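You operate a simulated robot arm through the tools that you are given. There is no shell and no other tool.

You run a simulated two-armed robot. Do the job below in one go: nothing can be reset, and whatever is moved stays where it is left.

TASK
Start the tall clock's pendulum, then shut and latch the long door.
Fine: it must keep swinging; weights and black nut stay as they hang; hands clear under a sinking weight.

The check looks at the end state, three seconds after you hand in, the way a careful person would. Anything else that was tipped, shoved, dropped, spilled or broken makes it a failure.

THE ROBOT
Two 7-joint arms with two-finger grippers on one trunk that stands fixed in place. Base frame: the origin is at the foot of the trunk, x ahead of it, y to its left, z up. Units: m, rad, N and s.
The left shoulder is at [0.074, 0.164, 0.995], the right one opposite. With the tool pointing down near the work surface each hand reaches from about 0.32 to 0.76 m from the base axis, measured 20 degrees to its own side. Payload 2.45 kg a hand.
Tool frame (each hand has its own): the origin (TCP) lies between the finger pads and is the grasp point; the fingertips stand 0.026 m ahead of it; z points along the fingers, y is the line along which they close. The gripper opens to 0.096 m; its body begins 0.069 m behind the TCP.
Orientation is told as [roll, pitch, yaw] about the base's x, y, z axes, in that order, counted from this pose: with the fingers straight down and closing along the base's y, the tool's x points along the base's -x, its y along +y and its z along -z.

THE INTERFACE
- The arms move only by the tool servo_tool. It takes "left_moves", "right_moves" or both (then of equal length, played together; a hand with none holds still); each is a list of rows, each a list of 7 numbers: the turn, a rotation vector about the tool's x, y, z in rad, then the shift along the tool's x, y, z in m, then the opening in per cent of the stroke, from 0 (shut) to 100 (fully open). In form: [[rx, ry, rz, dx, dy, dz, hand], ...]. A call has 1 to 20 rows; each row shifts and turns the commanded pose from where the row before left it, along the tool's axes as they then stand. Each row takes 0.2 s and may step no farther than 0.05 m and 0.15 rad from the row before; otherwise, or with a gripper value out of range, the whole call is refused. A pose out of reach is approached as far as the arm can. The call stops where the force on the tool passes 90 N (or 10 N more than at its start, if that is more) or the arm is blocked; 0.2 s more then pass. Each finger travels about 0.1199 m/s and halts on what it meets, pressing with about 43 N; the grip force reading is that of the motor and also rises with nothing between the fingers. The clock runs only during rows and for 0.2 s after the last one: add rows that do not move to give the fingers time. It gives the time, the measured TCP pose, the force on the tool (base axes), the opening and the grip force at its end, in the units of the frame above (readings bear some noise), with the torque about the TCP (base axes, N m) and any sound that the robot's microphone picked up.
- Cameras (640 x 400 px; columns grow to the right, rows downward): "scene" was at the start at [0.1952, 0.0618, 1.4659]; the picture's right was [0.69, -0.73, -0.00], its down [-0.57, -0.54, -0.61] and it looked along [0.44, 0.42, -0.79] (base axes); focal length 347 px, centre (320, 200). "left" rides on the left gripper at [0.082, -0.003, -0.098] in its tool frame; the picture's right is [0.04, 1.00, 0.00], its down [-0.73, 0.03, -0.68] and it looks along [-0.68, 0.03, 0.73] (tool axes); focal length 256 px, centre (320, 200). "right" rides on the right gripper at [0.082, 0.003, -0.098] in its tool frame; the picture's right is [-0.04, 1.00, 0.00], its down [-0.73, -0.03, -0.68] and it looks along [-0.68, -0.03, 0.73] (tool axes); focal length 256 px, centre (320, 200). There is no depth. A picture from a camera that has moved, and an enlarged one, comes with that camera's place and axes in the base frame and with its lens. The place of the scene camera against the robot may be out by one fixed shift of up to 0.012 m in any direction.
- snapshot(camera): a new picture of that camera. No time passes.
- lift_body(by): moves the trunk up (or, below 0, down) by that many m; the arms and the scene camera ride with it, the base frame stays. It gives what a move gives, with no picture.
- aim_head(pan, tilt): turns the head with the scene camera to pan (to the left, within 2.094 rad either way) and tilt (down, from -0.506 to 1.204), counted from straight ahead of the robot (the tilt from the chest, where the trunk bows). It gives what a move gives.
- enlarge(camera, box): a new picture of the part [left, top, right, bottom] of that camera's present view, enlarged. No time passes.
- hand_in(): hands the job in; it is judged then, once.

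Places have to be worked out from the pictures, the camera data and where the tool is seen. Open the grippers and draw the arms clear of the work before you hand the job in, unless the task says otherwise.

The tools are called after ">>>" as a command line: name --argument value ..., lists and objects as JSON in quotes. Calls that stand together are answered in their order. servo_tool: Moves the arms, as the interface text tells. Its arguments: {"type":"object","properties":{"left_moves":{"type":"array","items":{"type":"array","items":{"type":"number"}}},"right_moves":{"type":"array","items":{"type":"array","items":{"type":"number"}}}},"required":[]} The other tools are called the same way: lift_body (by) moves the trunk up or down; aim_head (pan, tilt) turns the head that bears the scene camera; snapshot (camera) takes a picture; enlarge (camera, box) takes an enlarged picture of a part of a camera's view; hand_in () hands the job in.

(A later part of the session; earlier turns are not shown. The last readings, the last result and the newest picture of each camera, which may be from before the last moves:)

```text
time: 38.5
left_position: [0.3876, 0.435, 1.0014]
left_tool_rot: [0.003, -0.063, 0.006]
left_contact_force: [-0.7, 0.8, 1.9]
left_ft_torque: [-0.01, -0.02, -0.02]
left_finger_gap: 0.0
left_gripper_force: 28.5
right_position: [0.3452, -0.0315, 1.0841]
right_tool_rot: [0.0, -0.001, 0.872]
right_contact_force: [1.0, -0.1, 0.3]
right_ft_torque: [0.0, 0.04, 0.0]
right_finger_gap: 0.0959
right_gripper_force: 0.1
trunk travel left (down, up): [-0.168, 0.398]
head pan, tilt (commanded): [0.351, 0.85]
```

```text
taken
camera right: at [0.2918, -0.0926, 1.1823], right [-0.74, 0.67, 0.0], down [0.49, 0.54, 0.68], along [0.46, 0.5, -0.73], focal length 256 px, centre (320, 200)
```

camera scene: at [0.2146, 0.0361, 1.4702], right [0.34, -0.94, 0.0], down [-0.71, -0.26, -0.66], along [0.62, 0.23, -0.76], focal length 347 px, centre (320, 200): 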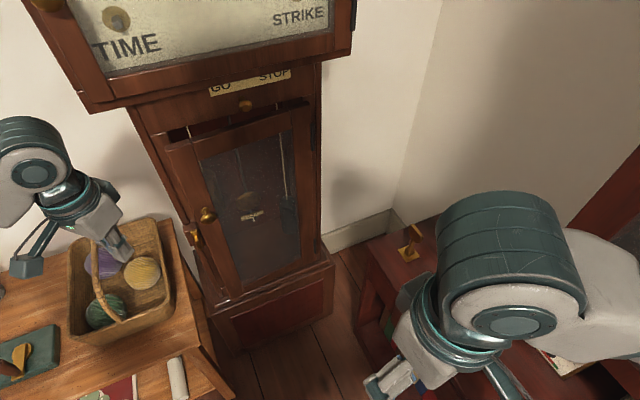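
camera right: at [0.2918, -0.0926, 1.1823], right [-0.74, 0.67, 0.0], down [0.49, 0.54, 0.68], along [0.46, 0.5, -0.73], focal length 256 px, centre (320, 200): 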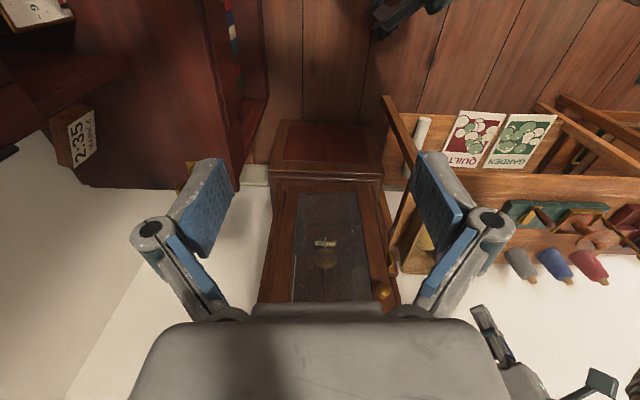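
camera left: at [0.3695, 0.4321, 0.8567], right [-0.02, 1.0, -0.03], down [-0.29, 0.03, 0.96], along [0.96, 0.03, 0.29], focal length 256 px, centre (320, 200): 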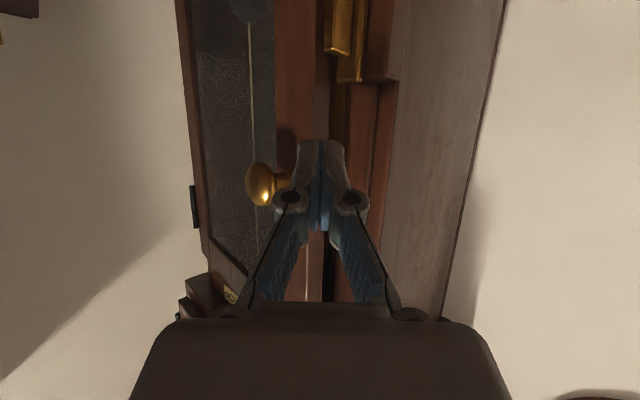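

Now I'll swing the right hand forward toward the door knob's front while shifting the left hand further left for room.

>>> servo_tool --left_moves '[[0, 0, 0, 0, 0.04, -0.01, 0], [0, 0, 0, 0, 0.04, -0.01, 0], [0, 0, 0, 0, 0, 0, 0], [0, 0, 0, 0, 0, 0, 0], [0, 0, 0, 0, 0, 0, 0], [0, 0, 0, 0, 0, 0, 0], [0, 0, 0, 0, 0, 0, 0]]' --right_moves '[[0, 0, 0, -0.0392, 0.0133, 0.0121, 80], [0, 0, 0, -0.0392, 0.0133, 0.0121, 80], [0, 0, 0, -0.0392, 0.0133, 0.0121, 80], [0, 0, 0, -0.0392, 0.0133, 0.0121, 80], [0, 0, 0, -0.0392, 0.0133, 0.0121, 80], [0, 0, 0, -0.0392, 0.0133, 0.0121, 80], [0, 0, 0, -0.0392, 0.0133, 0.0121, 80]]'

>>> servo_tool --right_moves '[[0, -0.15, 0, 0, 0, 0, 80], [0, -0.15, 0, 0, 0, 0, 80], [0, -0.15, 0, 0, 0, 0, 80], [0, -0.15, 0, 0, 0, 0, 80], [0, -0.15, 0, 0, 0, 0, 80], [0, -0.15, 0, 0, 0, 0, 80], [0, -0.15, 0, 0, 0, 0, 80]]'

>>> snapshot --camera "right"

>>> snapshot --camera "scene"

```text
time: 40.1
left_position: [0.3991, 0.5132, 1.0119]
left_tool_rot: [0.0, -0.071, 0.005]
left_contact_force: [-0.9, 0.0, -0.8]
left_ft_torque: [0.0, -0.05, 0.02]
left_finger_gap: 0.0
left_gripper_force: 28.5
left hand out of reach, approached as far as the arm can: row 2
right_position: [0.4439, 0.2297, 1.0069]
right_tool_rot: [-0.004, -0.007, 0.87]
right_contact_force: [0.2, -0.5, 0.2]
right_ft_torque: [0.01, -0.03, -0.02]
right_finger_gap: 0.0768
right_gripper_force: 0.0
right hand out of reach, approached as far as the arm can: row 7
trunk travel left (down, up): [-0.168, 0.398]
head pan, tilt (commanded): [0.351, 0.85]
```

```text
time: 41.7
left_position: [0.4012, 0.5123, 1.01]
left_tool_rot: [0.001, -0.068, 0.007]
left_contact_force: [0.2, -0.4, -0.2]
left_ft_torque: [-0.06, -0.03, -0.02]
left_finger_gap: 0.0
left_gripper_force: 28.7
right_position: [0.4459, 0.2287, 1.0028]
right_tool_rot: [-0.002, -1.054, 0.872]
right_contact_force: [0.1, 1.1, -0.6]
right_ft_torque: [-0.02, 0.04, 0.01]
right_finger_gap: 0.077
right_gripper_force: 0.1
trunk travel left (down, up): [-0.168, 0.398]
head pan, tilt (commanded): [0.351, 0.85]
```

```text
taken
camera right: at [0.364, 0.1335, 0.9813], right [-0.75, 0.66, 0.03], down [-0.12, -0.19, 0.97], along [0.65, 0.73, 0.23], focal length 256 px, centre (320, 200)
```

right: 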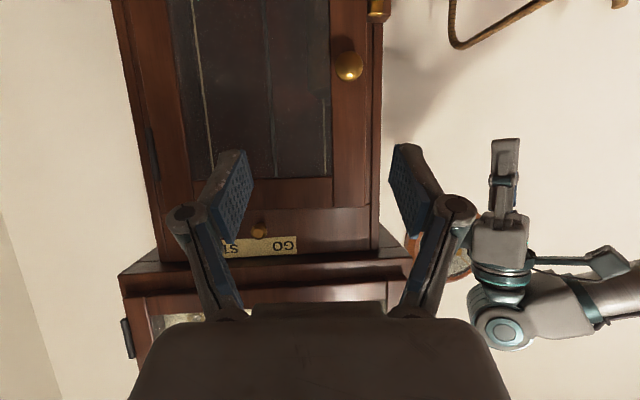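

```text
taken
camera scene: at [0.2142, 0.0385, 1.47], right [0.34, -0.94, 0.0], down [-0.71, -0.26, -0.66], along [0.62, 0.22, -0.76], focal length 347 px, centre (320, 200)
```

scene: 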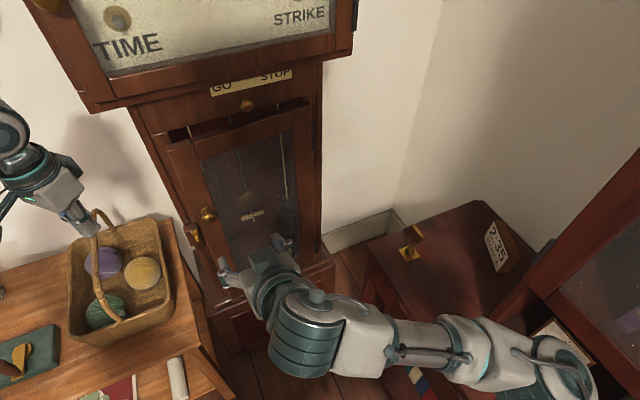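

The door turns out nearly shut again; knob at D≈0.685, u≈0.103. The right hand reaches comfortably, so I'll level it and bring it in front of the knob.

>>> servo_tool --right_moves '[[0, -0.15, 0, 0, 0, 0, 80], [0, -0.15, 0, 0, 0, 0, 80], [0, -0.15, 0, 0, 0, 0, 80], [0.087, -0.066, 0, 0, 0, 0, 80], [0, 0, 0, 0.0263, 0.0127, 0.0358, 80], [0, 0, 0, 0.0263, 0.0127, 0.0358, 80], [0, 0, 0, 0.0263, 0.0127, 0.0358, 80], [0, 0, 0, 0.0263, 0.0127, 0.0358, 80]]'

>>> snapshot --camera "right"

>>> snapshot --camera "scene"

```text
time: 43.5
left_position: [0.4017, 0.5125, 1.0102]
left_tool_rot: [0.0, -0.067, 0.006]
left_contact_force: [0.1, -0.3, 0.1]
left_ft_torque: [-0.03, 0.03, 0.0]
left_finger_gap: 0.0001
left_gripper_force: 28.8
right_position: [0.5133, 0.3685, 0.8963]
right_tool_rot: [-0.874, -1.565, 1.656]
right_contact_force: [-0.4, 0.0, -0.8]
right_ft_torque: [0.02, 0.0, 0.02]
right_finger_gap: 0.0768
right_gripper_force: 0.2
trunk travel left (down, up): [-0.168, 0.398]
head pan, tilt (commanded): [0.351, 0.85]
```

```text
taken
camera right: at [0.4418, 0.3005, 0.8153], right [-0.71, 0.71, 0.04], down [-0.46, -0.5, 0.74], along [0.54, 0.5, 0.68], focal length 256 px, centre (320, 200)
```

right: 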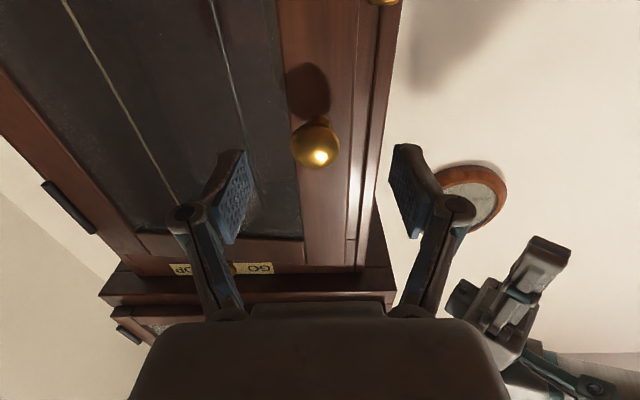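

```text
taken
camera scene: at [0.2146, 0.0405, 1.4699], right [0.34, -0.94, 0.0], down [-0.71, -0.26, -0.65], along [0.62, 0.22, -0.76], focal length 347 px, centre (320, 200)
```

scene: 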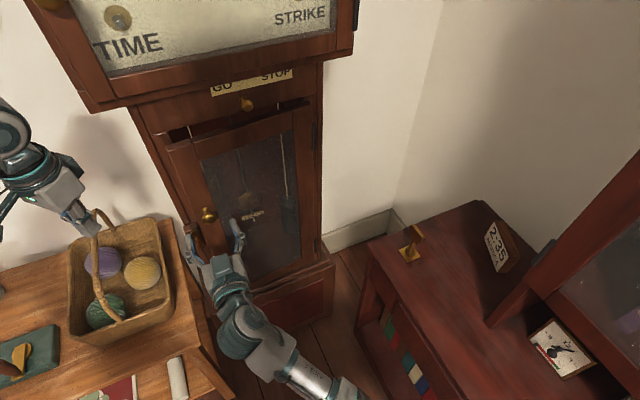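

The knob is centred between the right fingers. Advancing ~5.5 cm and closing on it.

>>> servo_tool --right_moves '[[0, 0, 0, -0.004, 0, 0.02, 80], [0, 0, 0, 0, 0, 0.02, 80], [0, 0, 0, 0, 0, 0.015, 80], [0, 0, 0, 0, 0, 0, 80]]'

>>> snapshot --camera "right"

```text
time: 44.5
left_position: [0.4018, 0.5122, 1.0117]
left_tool_rot: [0.004, -0.069, 0.008]
left_contact_force: [-0.2, -0.5, -0.2]
left_ft_torque: [-0.03, 0.0, 0.02]
left_finger_gap: 0.0
left_gripper_force: 28.5
right_position: [0.5412, 0.3947, 0.9]
right_tool_rot: [-1.007, -1.566, 1.791]
right_contact_force: [0.0, -0.5, 0.1]
right_ft_torque: [0.03, -0.03, 0.0]
right_finger_gap: 0.077
right_gripper_force: 0.0
right hand out of reach, approached as far as the arm can: row 3
trunk travel left (down, up): [-0.168, 0.398]
head pan, tilt (commanded): [0.351, 0.85]
```

```text
taken
camera right: at [0.4704, 0.3262, 0.8198], right [-0.7, 0.71, 0.04], down [-0.46, -0.5, 0.74], along [0.54, 0.5, 0.68], focal length 256 px, centre (320, 200)
```

right: 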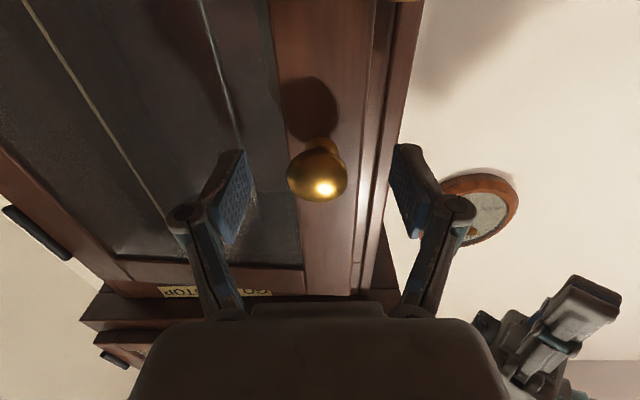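

The right arm is just short of the knob at this trunk height. I'll back off slightly, lower the trunk 10 cm (shoulders level with the knob) and try again.

>>> servo_tool --right_moves '[[0, 0, 0, 0, 0, -0.035, 80]]'

>>> lift_body --by -0.1

>>> snapshot --camera "scene"

>>> snapshot --camera "right"

```text
time: 44.9
left_position: [0.4005, 0.5103, 1.0119]
left_tool_rot: [0.004, -0.067, 0.007]
left_contact_force: [0.3, -0.2, -0.4]
left_ft_torque: [0.04, 0.0, -0.02]
left_finger_gap: 0.0
left_gripper_force: 28.4
right_position: [0.5152, 0.3692, 0.8999]
right_tool_rot: [-1.092, -1.567, 1.876]
right_contact_force: [-1.3, -0.1, -0.4]
right_ft_torque: [-0.01, 0.01, 0.04]
right_finger_gap: 0.0767
right_gripper_force: 0.0
trunk travel left (down, up): [-0.168, 0.398]
head pan, tilt (commanded): [0.351, 0.85]
```

```text
time: 46.3
left_position: [0.4359, 0.5096, 0.8471]
left_tool_rot: [0.005, 0.117, 0.008]
left_contact_force: [-0.6, -0.3, 0.2]
left_ft_torque: [0.04, -0.02, -0.01]
left_finger_gap: 0.0002
left_gripper_force: 28.8
right_position: [0.5151, 0.3672, 0.8044]
right_tool_rot: [-1.63, -1.566, 2.416]
right_contact_force: [-0.8, -0.1, -0.7]
right_ft_torque: [-0.06, -0.02, -0.02]
right_finger_gap: 0.0767
right_gripper_force: 0.1
trunk travel left (down, up): [-0.068, 0.498]
head pan, tilt (commanded): [0.351, 0.85]
```

```text
taken
camera scene: at [0.3294, 0.0387, 1.3465], right [0.34, -0.94, 0.0], down [-0.71, -0.26, -0.66], along [0.62, 0.22, -0.76], focal length 347 px, centre (320, 200)
```

scene: 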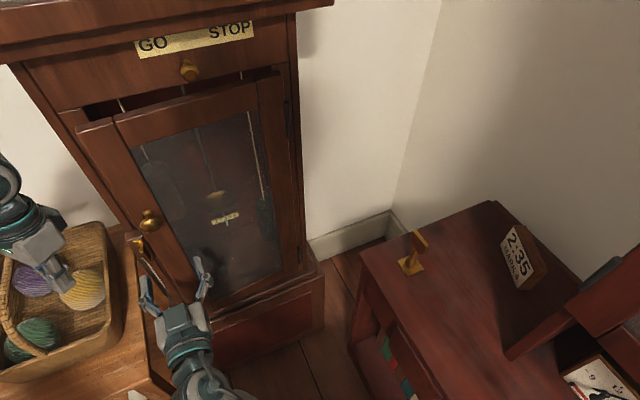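

```text
taken
camera right: at [0.444, 0.3, 0.722], right [-0.71, 0.71, 0.03], down [-0.46, -0.5, 0.73], along [0.54, 0.5, 0.68], focal length 256 px, centre (320, 200)
```

right: 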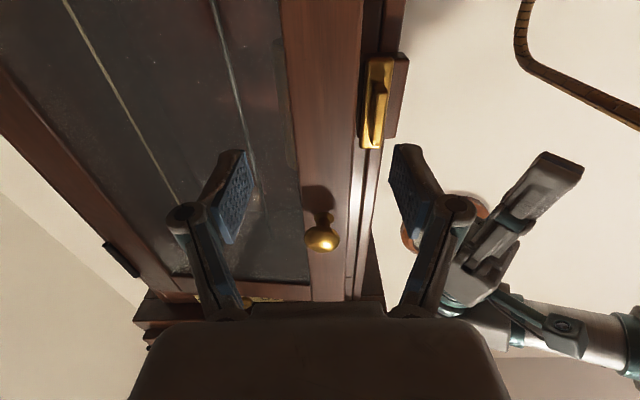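

The trunk bows forward as it lowers, so the left hand dropped near the basket. I'll raise the left hand for safety before going on with the right.

>>> servo_tool --left_moves '[[0, 0, 0, 0, 0, -0.04, 0], [0, 0, 0, 0, 0, -0.04, 0], [0, 0, 0, 0, 0, -0.04, 0]]'

>>> snapshot --camera "left"

>>> snapshot --camera "scene"

```text
time: 47.1
left_position: [0.4883, 0.5007, 0.9184]
left_tool_rot: [0.001, 0.141, 0.0]
left_contact_force: [0.3, 0.5, 0.8]
left_ft_torque: [-0.01, 0.0, 0.04]
left_finger_gap: 0.0
left_gripper_force: 28.3
left hand out of reach, approached as far as the arm can: row 1, 2, 3
right_position: [0.509, 0.371, 0.799]
right_tool_rot: [-1.078, -1.562, 1.861]
right_contact_force: [1.1, 0.2, -0.8]
right_ft_torque: [0.03, -0.04, 0.03]
right_finger_gap: 0.0767
right_gripper_force: 0.0
trunk travel left (down, up): [-0.068, 0.498]
head pan, tilt (commanded): [0.351, 0.85]
```

```text
taken
camera left: at [0.42, 0.4961, 1.0266], right [-0.04, 1.0, 0.01], down [0.82, 0.03, 0.57], along [0.57, 0.03, -0.82], focal length 256 px, centre (320, 200)
```

left: 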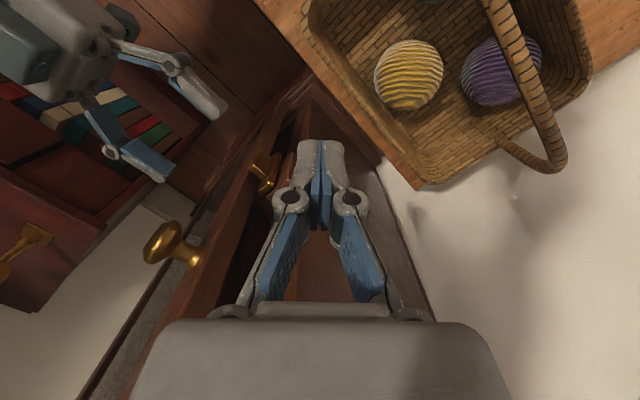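

```text
taken
camera scene: at [0.3213, 0.0442, 1.344], right [0.35, -0.94, 0.01], down [-0.7, -0.27, -0.66], along [0.62, 0.22, -0.75], focal length 347 px, centre (320, 200)
```

scene: 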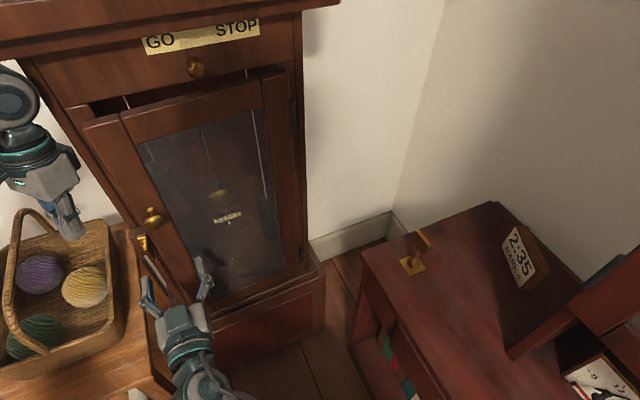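

The left wrist seems limited with its present yaw this far to the side. I'll yaw it outward (toward its own side), then lift and draw it back.

>>> servo_tool --left_moves '[[0, 0, -0.15, 0, 0, 0, 0], [0, 0, -0.15, 0, 0, 0, 0], [0, 0, -0.15, 0, 0, 0, 0], [0, 0, -0.15, 0, 0, 0, 0], [0, 0, 0, 0.03, 0, -0.03, 0], [0, 0, 0, 0.03, 0, -0.03, 0], [0, 0, 0, 0.03, 0, -0.03, 0]]'

>>> snapshot --camera "scene"

>>> snapshot --camera "left"

```text
time: 48.8
left_position: [0.4805, 0.4738, 0.9216]
left_tool_rot: [0.024, 0.228, 0.768]
left_contact_force: [0.2, -1.4, -0.3]
left_ft_torque: [0.05, 0.03, -0.03]
left_finger_gap: 0.0
left_gripper_force: 28.7
left hand out of reach, approached as far as the arm can: row 5, 6, 7
right_position: [0.519, 0.3604, 0.811]
right_tool_rot: [-2.47, -1.558, -3.008]
right_contact_force: [0.3, -4.9, -0.2]
right_ft_torque: [-0.03, 0.0, 0.28]
right_finger_gap: 0.0768
right_gripper_force: 0.2
trunk travel left (down, up): [-0.068, 0.498]
head pan, tilt (commanded): [0.351, 0.85]
stopped in row 7 (right hand): the arm was blocked; the commanded pose is now the measured one
```

```text
taken
camera scene: at [0.3592, 0.1447, 1.3418], right [0.42, -0.91, 0.06], down [-0.69, -0.36, -0.64], along [0.6, 0.22, -0.77], focal length 347 px, centre (320, 200)
```

scene: 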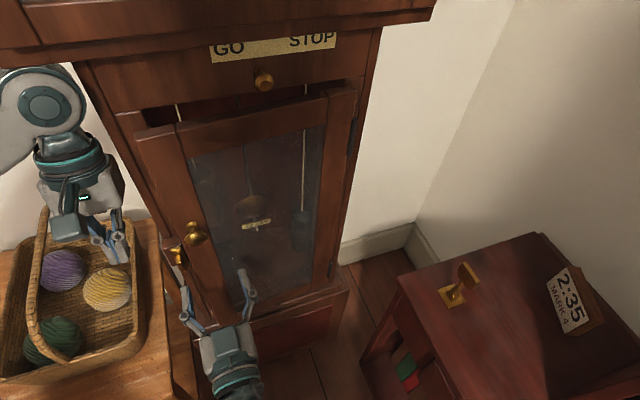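

```text
taken
camera left: at [0.4424, 0.4286, 1.0354], right [-0.72, 0.69, 0.03], down [0.61, 0.61, 0.5], along [0.33, 0.38, -0.87], focal length 256 px, centre (320, 200)
```

left: 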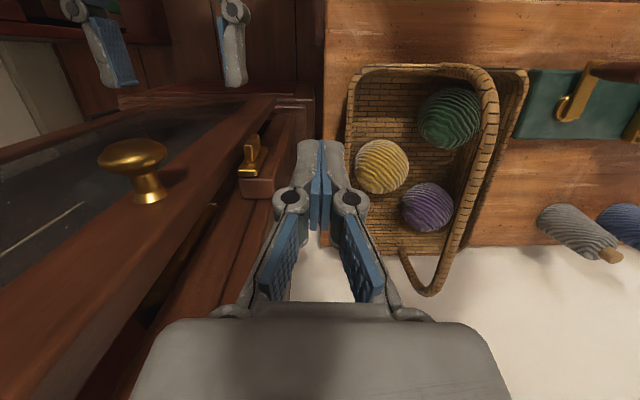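

The torso has been pushed aside — the left arm is probably pressing against something. I'll look at the left arm right away.

>>> aim_head --pan 1.1 --tilt 0.35

>>> snapshot --camera "scene"

```text
time: 49.9
left_position: [0.4724, 0.4833, 0.9234]
left_tool_rot: [0.081, 0.246, 0.802]
left_contact_force: [0.3, -1.3, -0.9]
left_ft_torque: [0.1, -0.03, 0.01]
left_finger_gap: 0.0
left_gripper_force: 28.2
right_position: [0.4624, 0.469, 0.6948]
right_tool_rot: [-1.01, -1.207, 1.992]
right_contact_force: [-1.0, -1.9, 0.9]
right_ft_torque: [0.12, -0.04, -0.27]
right_finger_gap: 0.0759
right_gripper_force: 0.0
trunk travel left (down, up): [-0.068, 0.498]
head pan, tilt (commanded): [1.1, 0.351]
```

```text
taken
camera scene: at [0.4053, 0.453, 1.3868], right [1.0, 0.04, 0.03], down [0.04, -0.43, -0.9], along [-0.03, 0.9, -0.43], focal length 347 px, centre (320, 200)
```

scene: 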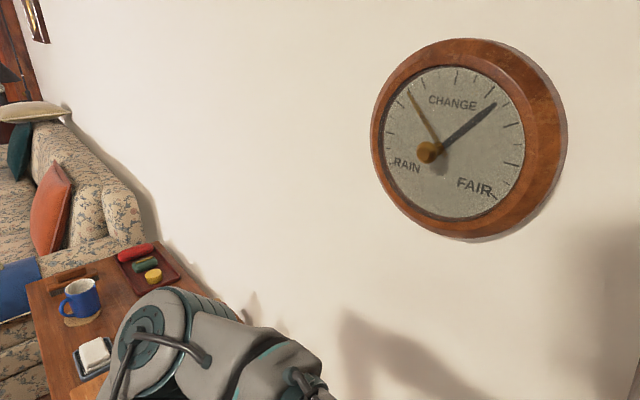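

The torso has swung far to the left. I need to understand what's pressing; checking both hand cameras (no time passes).

>>> snapshot --camera "left"

>>> snapshot --camera "right"

```text
taken
camera left: at [0.4417, 0.4337, 1.037], right [-0.73, 0.68, 0.09], down [0.63, 0.61, 0.48], along [0.27, 0.41, -0.87], focal length 256 px, centre (320, 200)
```

left: 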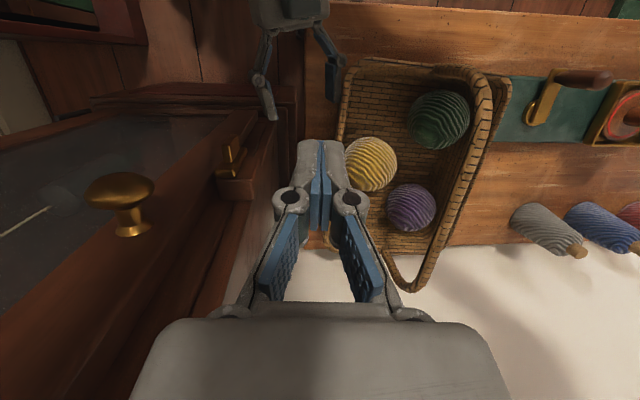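

```text
taken
camera right: at [0.4163, 0.3647, 0.6358], right [-0.81, 0.52, -0.26], down [-0.47, -0.32, 0.82], along [0.34, 0.79, 0.5], focal length 256 px, centre (320, 200)
```

right: 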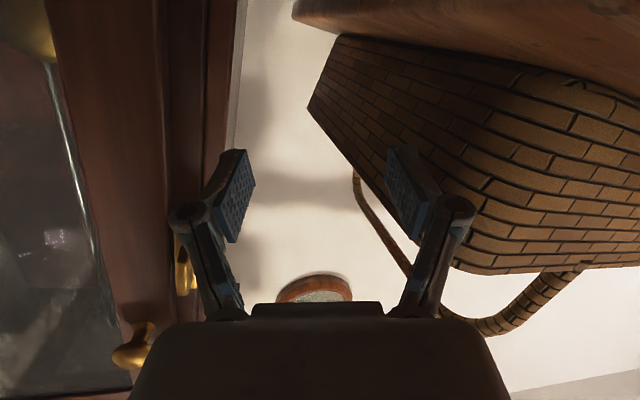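

The left wrist seems wedged under the clock hood's left overhang. I'll ease the left hand straight down and the right hand straight back, in small steps, and check.

>>> servo_tool --left_moves '[[0, 0, 0, 0, 0, 0.03, 0], [0, 0, 0, 0, 0.01, 0.03, 0]]'

>>> snapshot --camera "scene"

>>> snapshot --camera "right"

```text
time: 50.2
left_position: [0.4213, 0.1688, 0.949]
left_tool_rot: [-0.031, -0.046, 0.327]
left_contact_force: [98.5, -49.9, -58.3]
left_ft_torque: [1.67, 0.24, 0.06]
left_finger_gap: 0.0
left_gripper_force: 28.6
right_position: [0.4754, 0.1959, 0.6591]
right_tool_rot: [-0.98, -1.135, 1.171]
right_contact_force: [-38.0, 8.4, -2.6]
right_ft_torque: [-0.21, -0.7, -1.33]
right_finger_gap: 0.0764
right_gripper_force: 0.1
trunk travel left (down, up): [-0.068, 0.498]
head pan, tilt (commanded): [1.1, 0.351]
stopped in row 1 (left hand): the arm was blocked; the commanded pose is now the measured one
```

```text
taken
camera scene: at [0.3951, 0.4402, 1.3944], right [0.99, -0.09, 0.03], down [-0.01, -0.43, -0.9], along [0.1, 0.9, -0.43], focal length 347 px, centre (320, 200)
```

scene: 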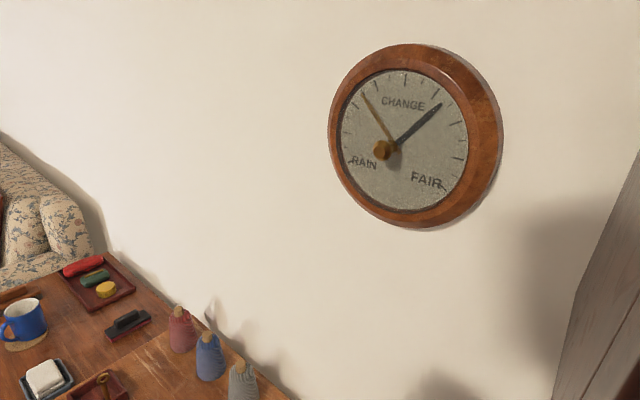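

```text
taken
camera right: at [0.3682, 0.1527, 0.6064], right [-0.21, 0.93, -0.31], down [-0.53, 0.16, 0.84], along [0.82, 0.34, 0.45], focal length 256 px, centre (320, 200)
```

right: 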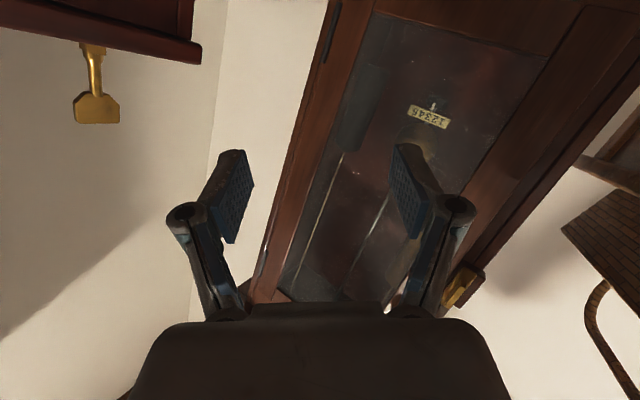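

Both arms are in an unexpected state — probably pressing on each other. I'll hold still and turn the head to see them.

>>> aim_head --pan 0.0 --tilt 0.8

>>> snapshot --camera "scene"

>>> snapshot --camera "left"

>>> snapshot --camera "right"

```text
time: 51.6
left_position: [0.3686, 0.116, 0.9289]
left_tool_rot: [0.091, 0.198, 0.264]
left_contact_force: [0.3, -0.2, -0.1]
left_ft_torque: [0.01, 0.06, 0.03]
left_finger_gap: 0.0
left_gripper_force: 28.3
right_position: [0.3662, 0.139, 0.692]
right_tool_rot: [-1.008, -1.292, 1.464]
right_contact_force: [0.8, 0.0, 1.1]
right_ft_torque: [0.01, 0.01, -0.01]
right_finger_gap: 0.0766
right_gripper_force: 0.1
trunk travel left (down, up): [-0.068, 0.498]
head pan, tilt (commanded): [0.0, 0.799]
```

```text
taken
camera scene: at [0.3414, 0.0665, 1.3446], right [-0.01, -1.0, 0.04], down [-0.72, -0.02, -0.69], along [0.69, -0.03, -0.72], focal length 347 px, centre (320, 200)
```

scene: 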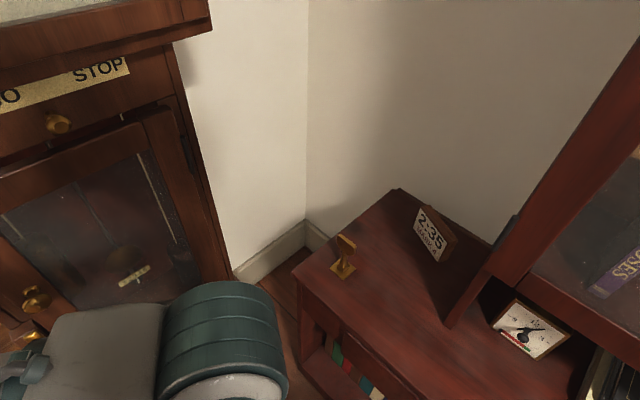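

```text
taken
camera left: at [0.3131, 0.0867, 1.0395], right [-0.28, 0.95, 0.1], down [0.83, 0.19, 0.52], along [0.48, 0.23, -0.85], focal length 256 px, centre (320, 200)
```

left: 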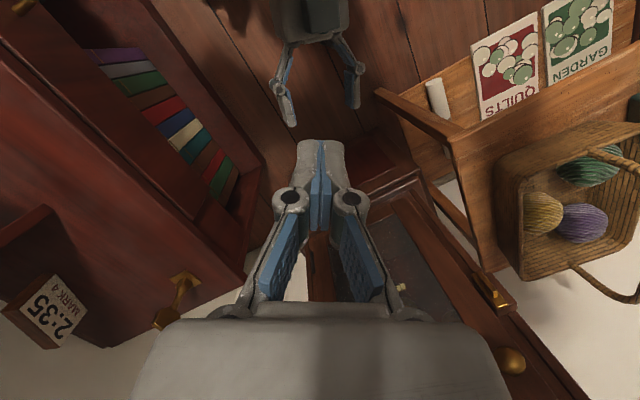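

```text
taken
camera right: at [0.2748, 0.0778, 0.6277], right [-0.44, 0.88, -0.19], down [-0.57, -0.11, 0.81], along [0.69, 0.47, 0.55], focal length 256 px, centre (320, 200)
```

right: 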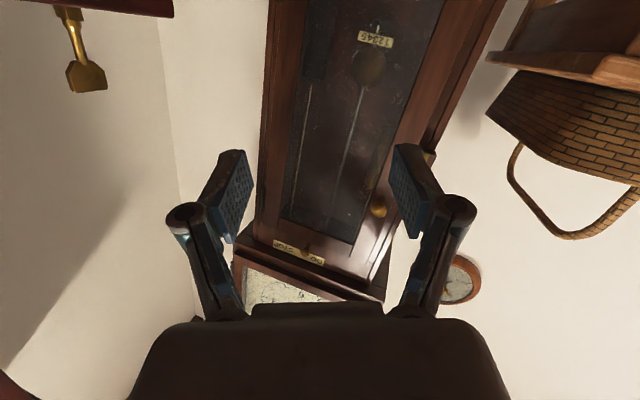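

The torso has sprung back upright; both hands are free (no forces), left above right in front of the trunk, and the scene looks undisturbed. I'll separate the arms: left hand up and to the left, slowly.

>>> servo_tool --left_moves '[[0, 0, 0, 0, 0.03, -0.02, 0], [0, 0, 0, 0, 0.04, -0.015, 0], [0, 0, 0, 0, 0.04, -0.015, 0]]'

>>> snapshot --camera "scene"

```text
time: 52.4
left_position: [0.3507, 0.2186, 0.9874]
left_tool_rot: [0.094, 0.197, 0.264]
left_contact_force: [1.4, -1.8, -0.8]
left_ft_torque: [0.21, 0.12, -0.05]
left_finger_gap: 0.0003
left_gripper_force: 28.5
right_position: [0.363, 0.1377, 0.6905]
right_tool_rot: [-0.998, -1.293, 1.454]
right_contact_force: [-0.1, -0.8, 0.1]
right_ft_torque: [0.01, -0.03, 0.09]
right_finger_gap: 0.0769
right_gripper_force: 0.0
trunk travel left (down, up): [-0.068, 0.498]
head pan, tilt (commanded): [0.0, 0.799]
```

```text
taken
camera scene: at [0.3404, 0.0578, 1.3458], right [-0.01, -1.0, 0.03], down [-0.72, -0.02, -0.69], along [0.69, -0.03, -0.72], focal length 347 px, centre (320, 200)
```

scene: 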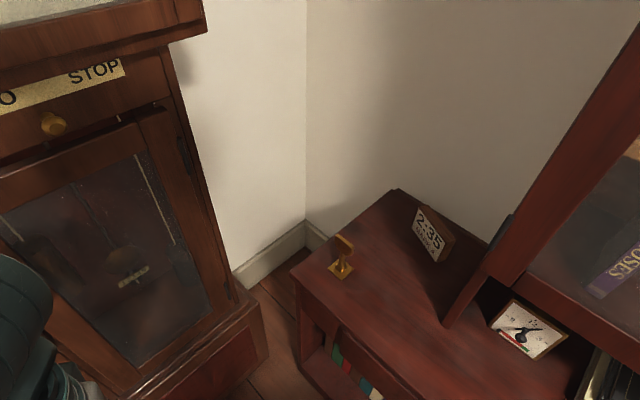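

Good response. Continue moving the left hand out to about y≈0.33, then raise the trunk back to its original height.

>>> servo_tool --left_moves '[[0, -0.1, 0, 0, 0.04, -0.01, 0], [0, -0.1, 0, 0, 0.04, -0.01, 0], [0, 0, 0, -0.02, 0.035, 0, 0]]'

>>> lift_body --by 0.1

>>> aim_head --pan 0.759 --tilt 0.8

>>> snapshot --camera "scene"

```text
time: 53.2
left_position: [0.3617, 0.2829, 0.9695]
left_tool_rot: [0.095, -0.007, 0.248]
left_contact_force: [-0.1, -0.7, 0.1]
left_ft_torque: [0.03, 0.01, 0.01]
left_finger_gap: 0.0
left_gripper_force: 28.5
left hand out of reach, approached as far as the arm can: row 1, 2, 3
right_position: [0.3622, 0.1347, 0.692]
right_tool_rot: [-1.002, -1.299, 1.462]
right_contact_force: [0.2, -0.2, -0.6]
right_ft_torque: [-0.01, -0.01, 0.07]
right_finger_gap: 0.0768
right_gripper_force: 0.0
trunk travel left (down, up): [-0.068, 0.498]
head pan, tilt (commanded): [0.0, 0.799]
```

```text
time: 54.5
left_position: [0.3588, 0.3023, 1.0678]
left_tool_rot: [0.088, -0.004, 0.253]
left_contact_force: [-0.3, 0.4, 0.9]
left_ft_torque: [-0.04, -0.02, 0.04]
left_finger_gap: 0.0
left_gripper_force: 28.2
right_position: [0.3635, 0.1523, 0.7942]
right_tool_rot: [-1.011, -1.293, 1.475]
right_contact_force: [-1.5, 0.3, 0.9]
right_ft_torque: [-0.03, 0.05, -0.07]
right_finger_gap: 0.0767
right_gripper_force: 0.1
trunk travel left (down, up): [-0.168, 0.398]
head pan, tilt (commanded): [0.0, 0.799]
```

```text
time: 55.6
left_position: [0.3592, 0.2681, 1.0727]
left_tool_rot: [0.11, -0.009, 0.247]
left_contact_force: [0.2, 0.7, 0.3]
left_ft_torque: [-0.01, -0.01, 0.0]
left_finger_gap: 0.0
left_gripper_force: 28.2
right_position: [0.363, 0.1251, 0.7966]
right_tool_rot: [-1.008, -1.311, 1.469]
right_contact_force: [-0.2, -1.3, 0.2]
right_ft_torque: [0.0, 0.0, 0.04]
right_finger_gap: 0.0767
right_gripper_force: 0.1
trunk travel left (down, up): [-0.168, 0.398]
head pan, tilt (commanded): [0.759, 0.799]
```

```text
taken
camera scene: at [0.1978, 0.0801, 1.4734], right [0.69, -0.72, 0.01], down [-0.52, -0.5, -0.69], along [0.5, 0.47, -0.73], focal length 347 px, centre (320, 200)
```

scene: 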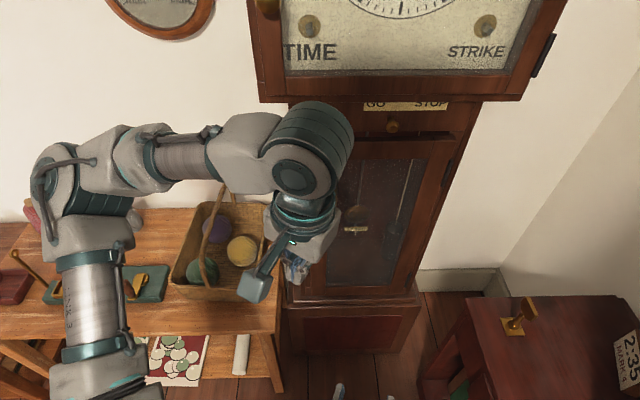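

The torso is swaying slightly after that. I'll hold still for a second to let it settle.

>>> servo_tool --left_moves '[[0, 0, 0, 0, 0, 0, 0], [0, 0, 0, 0, 0, 0, 0], [0, 0, 0, 0, 0, 0, 0], [0, 0, 0, 0, 0, 0, 0], [0, 0, 0, 0, 0, 0, 0]]' --right_moves '[[0, 0, 0, 0, 0, 0, 80], [0, 0, 0, 0, 0, 0, 80], [0, 0, 0, 0, 0, 0, 80], [0, 0, 0, 0, 0, 0, 80], [0, 0, 0, 0, 0, 0, 80]]'

>>> snapshot --camera "scene"

>>> snapshot --camera "right"

>>> snapshot --camera "left"

```text
time: 56.8
left_position: [0.3589, 0.2792, 1.074]
left_tool_rot: [0.107, -0.012, 0.25]
left_contact_force: [-0.1, 0.3, -0.3]
left_ft_torque: [-0.02, -0.03, 0.02]
left_finger_gap: 0.0
left_gripper_force: 28.1
right_position: [0.3616, 0.1356, 0.7976]
right_tool_rot: [-1.015, -1.306, 1.476]
right_contact_force: [-0.8, 0.6, 0.5]
right_ft_torque: [-0.02, -0.01, -0.03]
right_finger_gap: 0.0768
right_gripper_force: 0.1
trunk travel left (down, up): [-0.168, 0.398]
head pan, tilt (commanded): [0.759, 0.799]
```

```text
taken
camera scene: at [0.1962, 0.0503, 1.4752], right [0.69, -0.73, -0.01], down [-0.52, -0.49, -0.7], along [0.5, 0.49, -0.71], focal length 347 px, centre (320, 200)
```

scene: 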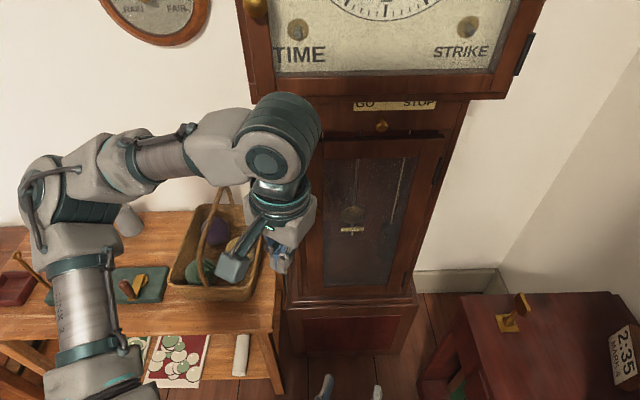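

```text
taken
camera right: at [0.2728, 0.0744, 0.7304], right [-0.45, 0.88, -0.18], down [-0.58, -0.13, 0.81], along [0.69, 0.47, 0.56], focal length 256 px, centre (320, 200)
```

right: 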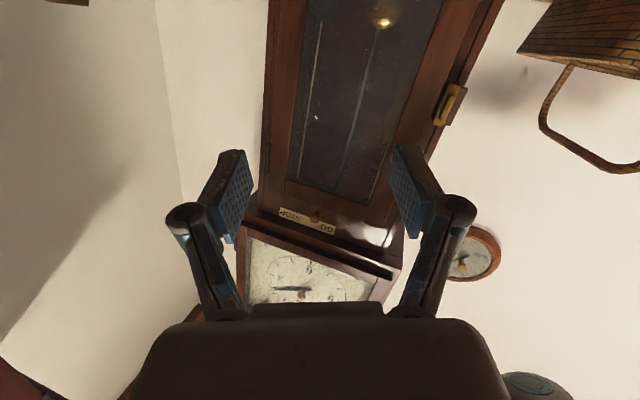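

```text
taken
camera left: at [0.2814, 0.245, 1.1697], right [-0.29, 0.95, 0.11], down [0.71, 0.14, 0.69], along [0.64, 0.27, -0.72], focal length 256 px, centre (320, 200)
```

left: 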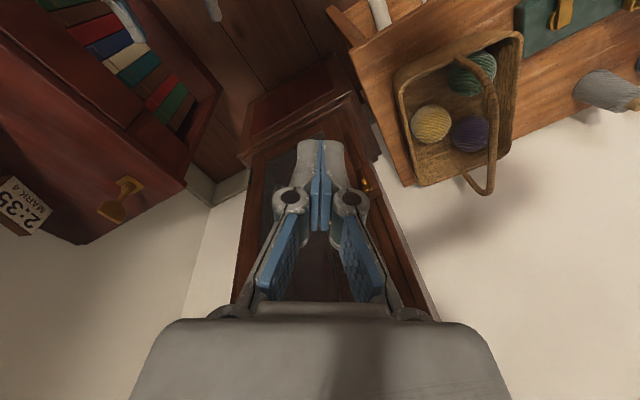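

Still swaying a centimetre or so; I'll wait a few more seconds before doing anything delicate.

>>> servo_tool --left_moves '[[0, 0, 0, 0, 0, 0, 0], [0, 0, 0, 0, 0, 0, 0], [0, 0, 0, 0, 0, 0, 0], [0, 0, 0, 0, 0, 0, 0], [0, 0, 0, 0, 0, 0, 0], [0, 0, 0, 0, 0, 0, 0], [0, 0, 0, 0, 0, 0, 0], [0, 0, 0, 0, 0, 0, 0], [0, 0, 0, 0, 0, 0, 0], [0, 0, 0, 0, 0, 0, 0]]'

>>> servo_tool --left_moves '[[0, 0, 0, 0, 0, 0, 0], [0, 0, 0, 0, 0, 0, 0], [0, 0, 0, 0, 0, 0, 0], [0, 0, 0, 0, 0, 0, 0], [0, 0, 0, 0, 0, 0, 0], [0, 0, 0, 0, 0, 0, 0], [0, 0, 0, 0, 0, 0, 0], [0, 0, 0, 0, 0, 0, 0], [0, 0, 0, 0, 0, 0, 0], [0, 0, 0, 0, 0, 0, 0]]'

>>> snapshot --camera "scene"

```text
time: 59.0
left_position: [0.3581, 0.2563, 1.0776]
left_tool_rot: [0.126, -0.016, 0.241]
left_contact_force: [0.3, 0.5, -0.8]
left_ft_torque: [-0.01, 0.0, -0.03]
left_finger_gap: 0.0003
left_gripper_force: 29.0
right_position: [0.3634, 0.1154, 0.7977]
right_tool_rot: [-1.006, -1.323, 1.467]
right_contact_force: [0.5, -0.3, 0.1]
right_ft_torque: [0.02, 0.01, 0.04]
right_finger_gap: 0.0769
right_gripper_force: 0.0
trunk travel left (down, up): [-0.168, 0.398]
head pan, tilt (commanded): [0.759, 0.799]
```

```text
time: 61.2
left_position: [0.3598, 0.2745, 1.0726]
left_tool_rot: [0.108, -0.009, 0.247]
left_contact_force: [-0.3, 0.1, 0.2]
left_ft_torque: [0.02, 0.01, 0.0]
left_finger_gap: 0.0001
left_gripper_force: 28.0
right_position: [0.3627, 0.1307, 0.7956]
right_tool_rot: [-1.008, -1.305, 1.467]
right_contact_force: [-0.4, 1.4, 1.6]
right_ft_torque: [-0.03, 0.0, 0.03]
right_finger_gap: 0.0769
right_gripper_force: 0.1
trunk travel left (down, up): [-0.168, 0.398]
head pan, tilt (commanded): [0.759, 0.799]
```

```text
taken
camera scene: at [0.1972, 0.0753, 1.4739], right [0.69, -0.72, 0.0], down [-0.52, -0.5, -0.69], along [0.5, 0.47, -0.72], focal length 347 px, centre (320, 200)
```

scene: 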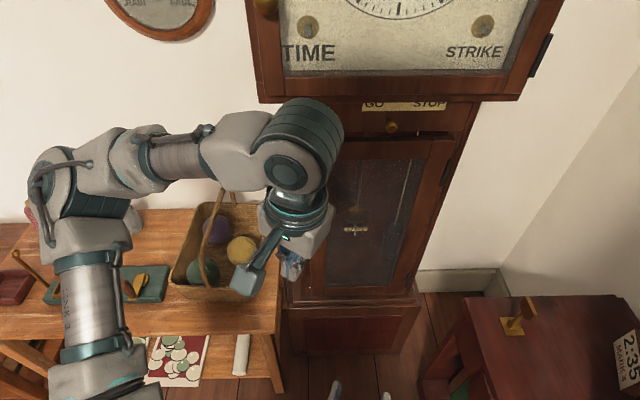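

The sway is decaying slowly; I'll wait longer.

>>> servo_tool --left_moves '[[0, 0, 0, 0, 0, 0, 0], [0, 0, 0, 0, 0, 0, 0], [0, 0, 0, 0, 0, 0, 0], [0, 0, 0, 0, 0, 0, 0], [0, 0, 0, 0, 0, 0, 0], [0, 0, 0, 0, 0, 0, 0], [0, 0, 0, 0, 0, 0, 0], [0, 0, 0, 0, 0, 0, 0], [0, 0, 0, 0, 0, 0, 0], [0, 0, 0, 0, 0, 0, 0], [0, 0, 0, 0, 0, 0, 0], [0, 0, 0, 0, 0, 0, 0], [0, 0, 0, 0, 0, 0, 0], [0, 0, 0, 0, 0, 0, 0], [0, 0, 0, 0, 0, 0, 0], [0, 0, 0, 0, 0, 0, 0], [0, 0, 0, 0, 0, 0, 0], [0, 0, 0, 0, 0, 0, 0], [0, 0, 0, 0, 0, 0, 0], [0, 0, 0, 0, 0, 0, 0]]'

>>> servo_tool --left_moves '[[0, 0, 0, 0, 0, 0, 0], [0, 0, 0, 0, 0, 0, 0]]'

>>> servo_tool --left_moves '[[0, 0, 0, 0, 0, 0, 0], [0, 0, 0, 0, 0, 0, 0]]'

```text
time: 65.4
left_position: [0.3594, 0.2726, 1.0737]
left_tool_rot: [0.111, -0.013, 0.247]
left_contact_force: [0.0, 0.6, -0.3]
left_ft_torque: [0.0, -0.02, -0.02]
left_finger_gap: 0.0
left_gripper_force: 29.0
right_position: [0.3625, 0.1288, 0.7957]
right_tool_rot: [-1.006, -1.31, 1.467]
right_contact_force: [0.2, -0.1, -0.5]
right_ft_torque: [0.0, -0.01, -0.02]
right_finger_gap: 0.0769
right_gripper_force: 0.0
trunk travel left (down, up): [-0.168, 0.398]
head pan, tilt (commanded): [0.759, 0.799]
```

```text
time: 66.0
left_position: [0.3591, 0.2776, 1.0732]
left_tool_rot: [0.105, -0.01, 0.249]
left_contact_force: [-1.0, -0.3, 0.5]
left_ft_torque: [0.0, -0.01, -0.01]
left_finger_gap: 0.0002
left_gripper_force: 28.4
right_position: [0.3631, 0.1325, 0.7967]
right_tool_rot: [-1.012, -1.307, 1.47]
right_contact_force: [-0.2, -0.3, -1.2]
right_ft_torque: [0.01, 0.01, -0.03]
right_finger_gap: 0.0768
right_gripper_force: 0.0
trunk travel left (down, up): [-0.168, 0.398]
head pan, tilt (commanded): [0.759, 0.799]
```

```text
time: 66.6
left_position: [0.3596, 0.277, 1.0724]
left_tool_rot: [0.107, -0.011, 0.249]
left_contact_force: [0.5, 0.0, 1.0]
left_ft_torque: [-0.01, 0.0, 0.0]
left_finger_gap: 0.0001
left_gripper_force: 28.5
right_position: [0.3627, 0.1319, 0.7953]
right_tool_rot: [-1.009, -1.308, 1.47]
right_contact_force: [-0.4, 0.8, 0.6]
right_ft_torque: [0.0, -0.01, 0.0]
right_finger_gap: 0.0768
right_gripper_force: 0.0
trunk travel left (down, up): [-0.168, 0.398]
head pan, tilt (commanded): [0.759, 0.799]
```

The torso has settled (±2 mm). I'll straighten the left hand's roll and see how it moves back toward its original start pose.

>>> servo_tool --left_moves '[[0.104, 0.026, 0, 0, 0, 0, 0], [0, 0, 0, -0.015, 0.03, 0, 0], [0, 0, 0, -0.015, 0.03, 0, 0], [0, 0, 0, -0.015, 0.03, 0, 0], [0, 0, 0, 0, 0, 0, 0], [0, 0, 0, 0, 0, 0, 0]]'

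>>> snapshot --camera "scene"

```text
time: 68.0
left_position: [0.3808, 0.3754, 1.0716]
left_tool_rot: [0.005, 0.011, 0.249]
left_contact_force: [0.7, 0.2, -0.8]
left_ft_torque: [0.01, 0.01, -0.01]
left_finger_gap: 0.0
left_gripper_force: 28.6
right_position: [0.3628, 0.1312, 0.7954]
right_tool_rot: [-1.008, -1.309, 1.469]
right_contact_force: [0.3, -0.1, 1.1]
right_ft_torque: [0.0, -0.01, -0.03]
right_finger_gap: 0.0769
right_gripper_force: 0.1
trunk travel left (down, up): [-0.168, 0.398]
head pan, tilt (commanded): [0.759, 0.799]
```

```text
taken
camera scene: at [0.1966, 0.0655, 1.4745], right [0.69, -0.72, 0.0], down [-0.52, -0.5, -0.69], along [0.5, 0.48, -0.72], focal length 347 px, centre (320, 200)
```

scene: 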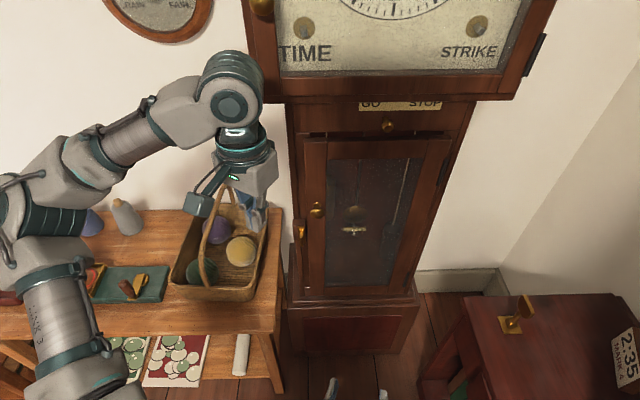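

All in order. Let me zoom into the clock to check the door angle, latch and pendulum.

>>> enlarge --camera "scene" --box '[270, 90, 470, 310]'

>>> snapshot --camera "left"

>>> enlarge --camera "right" --box '[230, 0, 480, 260]'

```text
1.82 times, centred on (370, 200) of scene
camera zoom: at [0.1966, 0.0655, 1.4745], right [0.69, -0.72, 0.0], down [-0.52, -0.5, -0.69], along [0.5, 0.48, -0.72], focal length 631 px, centre (229, 200)
```

zoom: 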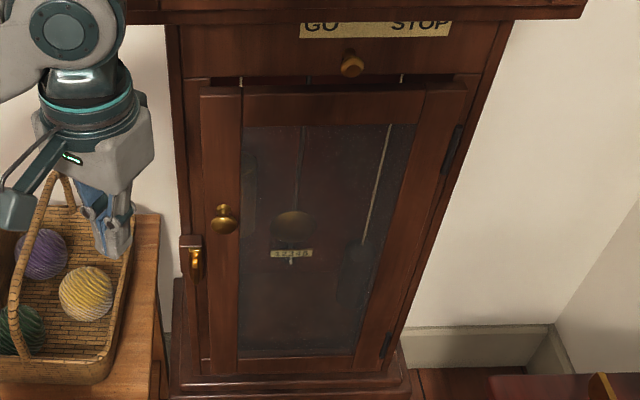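

```text
taken
camera left: at [0.3038, 0.3492, 1.1706], right [-0.29, 0.96, 0.0], down [0.71, 0.21, 0.67], along [0.64, 0.19, -0.74], focal length 256 px, centre (320, 200)
```

left: 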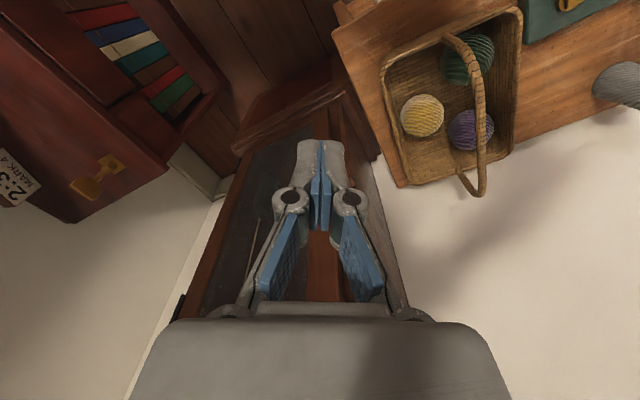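

```text
1.54 times, centred on (355, 130) of right
camera zoom: at [0.2729, 0.0707, 0.7302], right [-0.45, 0.88, -0.18], down [-0.57, -0.13, 0.81], along [0.69, 0.46, 0.56], focal length 394 px, centre (266, 308)
```

zoom: 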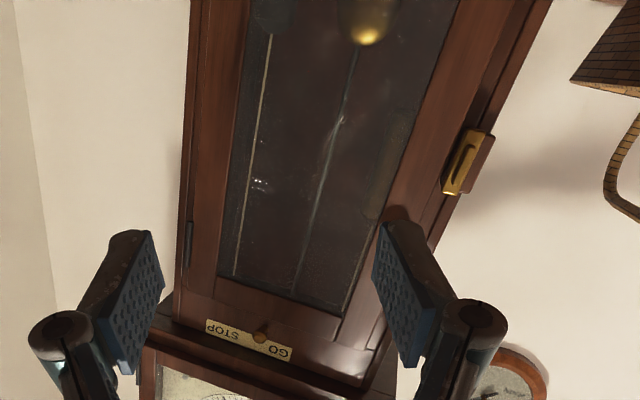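

Door is shut, latch bar still vertical, pendulum still. New plan: a small trunk bow (5 cm) gives the right arm the few centimetres it lacked; first the left hand goes to its comfortable start pose and the right hand is levelled.

>>> servo_tool --left_moves '[[0, 0, 0, -0.0232, 0.024, 0, 0], [0, 0, 0, -0.0232, 0.024, 0, 0], [0, 0, 0, 0, 0, 0, 0], [0, 0, 0, 0, 0, 0, 0]]' --right_moves '[[-0.107, -0.0593, 0.0643, 0, 0, 0, 80], [-0.107, -0.0593, 0.0643, 0, 0, 0, 80], [-0.107, -0.0593, 0.0643, 0, 0, 0, 80], [0, 0, 0, 0, 0, 0, 80]]'

>>> lift_body --by -0.05

>>> servo_tool --left_moves '[[0, 0, 0, 0, 0, 0, 0], [0, 0, 0, 0, 0, 0, 0], [0, 0, 0, 0, 0, 0, 0], [0, 0, 0, 0, 0, 0, 0], [0, 0, 0, 0, 0, 0, 0]]'

>>> snapshot --camera "scene"

>>> snapshot --camera "right"

```text
time: 69.0
left_position: [0.4148, 0.4343, 1.0715]
left_tool_rot: [0.002, 0.014, 0.25]
left_contact_force: [0.6, 0.4, -0.7]
left_ft_torque: [0.01, -0.01, 0.02]
left_finger_gap: 0.0
left_gripper_force: 28.3
right_position: [0.3633, 0.131, 0.795]
right_tool_rot: [-2.179, -1.564, 2.966]
right_contact_force: [-0.7, -1.1, -0.6]
right_ft_torque: [-0.01, 0.0, -0.05]
right_finger_gap: 0.0768
right_gripper_force: 0.0
trunk travel left (down, up): [-0.168, 0.398]
head pan, tilt (commanded): [0.759, 0.799]
```

```text
time: 69.9
left_position: [0.4336, 0.4307, 0.9926]
left_tool_rot: [0.022, 0.09, 0.25]
left_contact_force: [-0.5, -0.1, 0.9]
left_ft_torque: [-0.02, 0.0, 0.01]
left_finger_gap: 0.0001
left_gripper_force: 29.0
right_position: [0.3622, 0.1314, 0.748]
right_tool_rot: [-2.157, -1.564, 2.942]
right_contact_force: [-0.9, -0.5, 0.6]
right_ft_torque: [0.01, -0.01, -0.03]
right_finger_gap: 0.0769
right_gripper_force: 0.2
trunk travel left (down, up): [-0.118, 0.448]
head pan, tilt (commanded): [0.759, 0.799]
```

```text
time: 71.1
left_position: [0.4364, 0.4314, 0.991]
left_tool_rot: [0.021, 0.092, 0.249]
left_contact_force: [0.1, -0.4, 0.2]
left_ft_torque: [-0.03, 0.01, 0.01]
left_finger_gap: 0.0
left_gripper_force: 28.7
right_position: [0.3632, 0.1315, 0.7459]
right_tool_rot: [-2.005, -1.568, 2.791]
right_contact_force: [0.0, 0.3, -0.2]
right_ft_torque: [-0.01, 0.01, 0.01]
right_finger_gap: 0.0769
right_gripper_force: 0.0
trunk travel left (down, up): [-0.118, 0.448]
head pan, tilt (commanded): [0.759, 0.799]
```

```text
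taken
camera scene: at [0.2525, 0.0651, 1.4151], right [0.69, -0.73, 0.0], down [-0.52, -0.5, -0.69], along [0.5, 0.48, -0.72], focal length 347 px, centre (320, 200)
```

scene: 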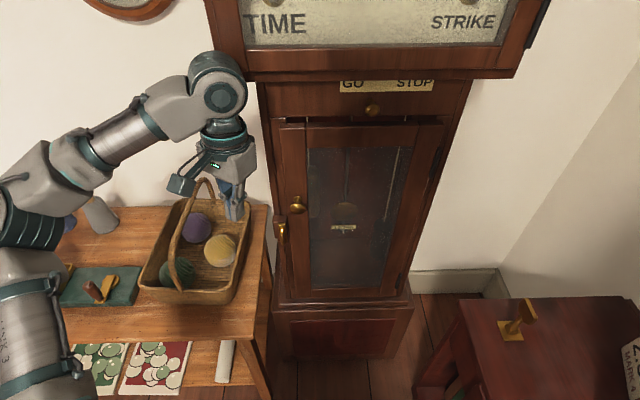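

```text
taken
camera right: at [0.2929, 0.0639, 0.6642], right [-0.71, 0.71, 0.03], down [-0.46, -0.5, 0.73], along [0.54, 0.5, 0.68], focal length 256 px, centre (320, 200)
```

right: 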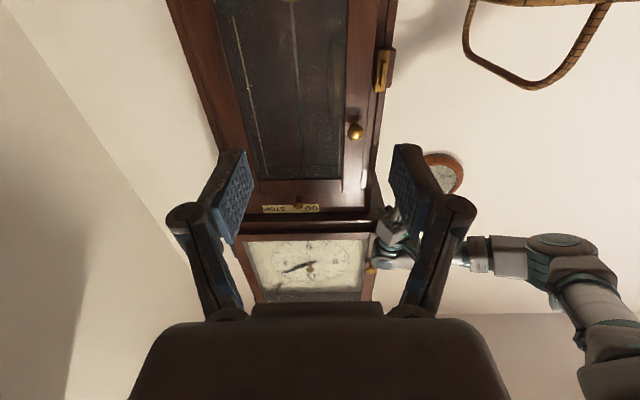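

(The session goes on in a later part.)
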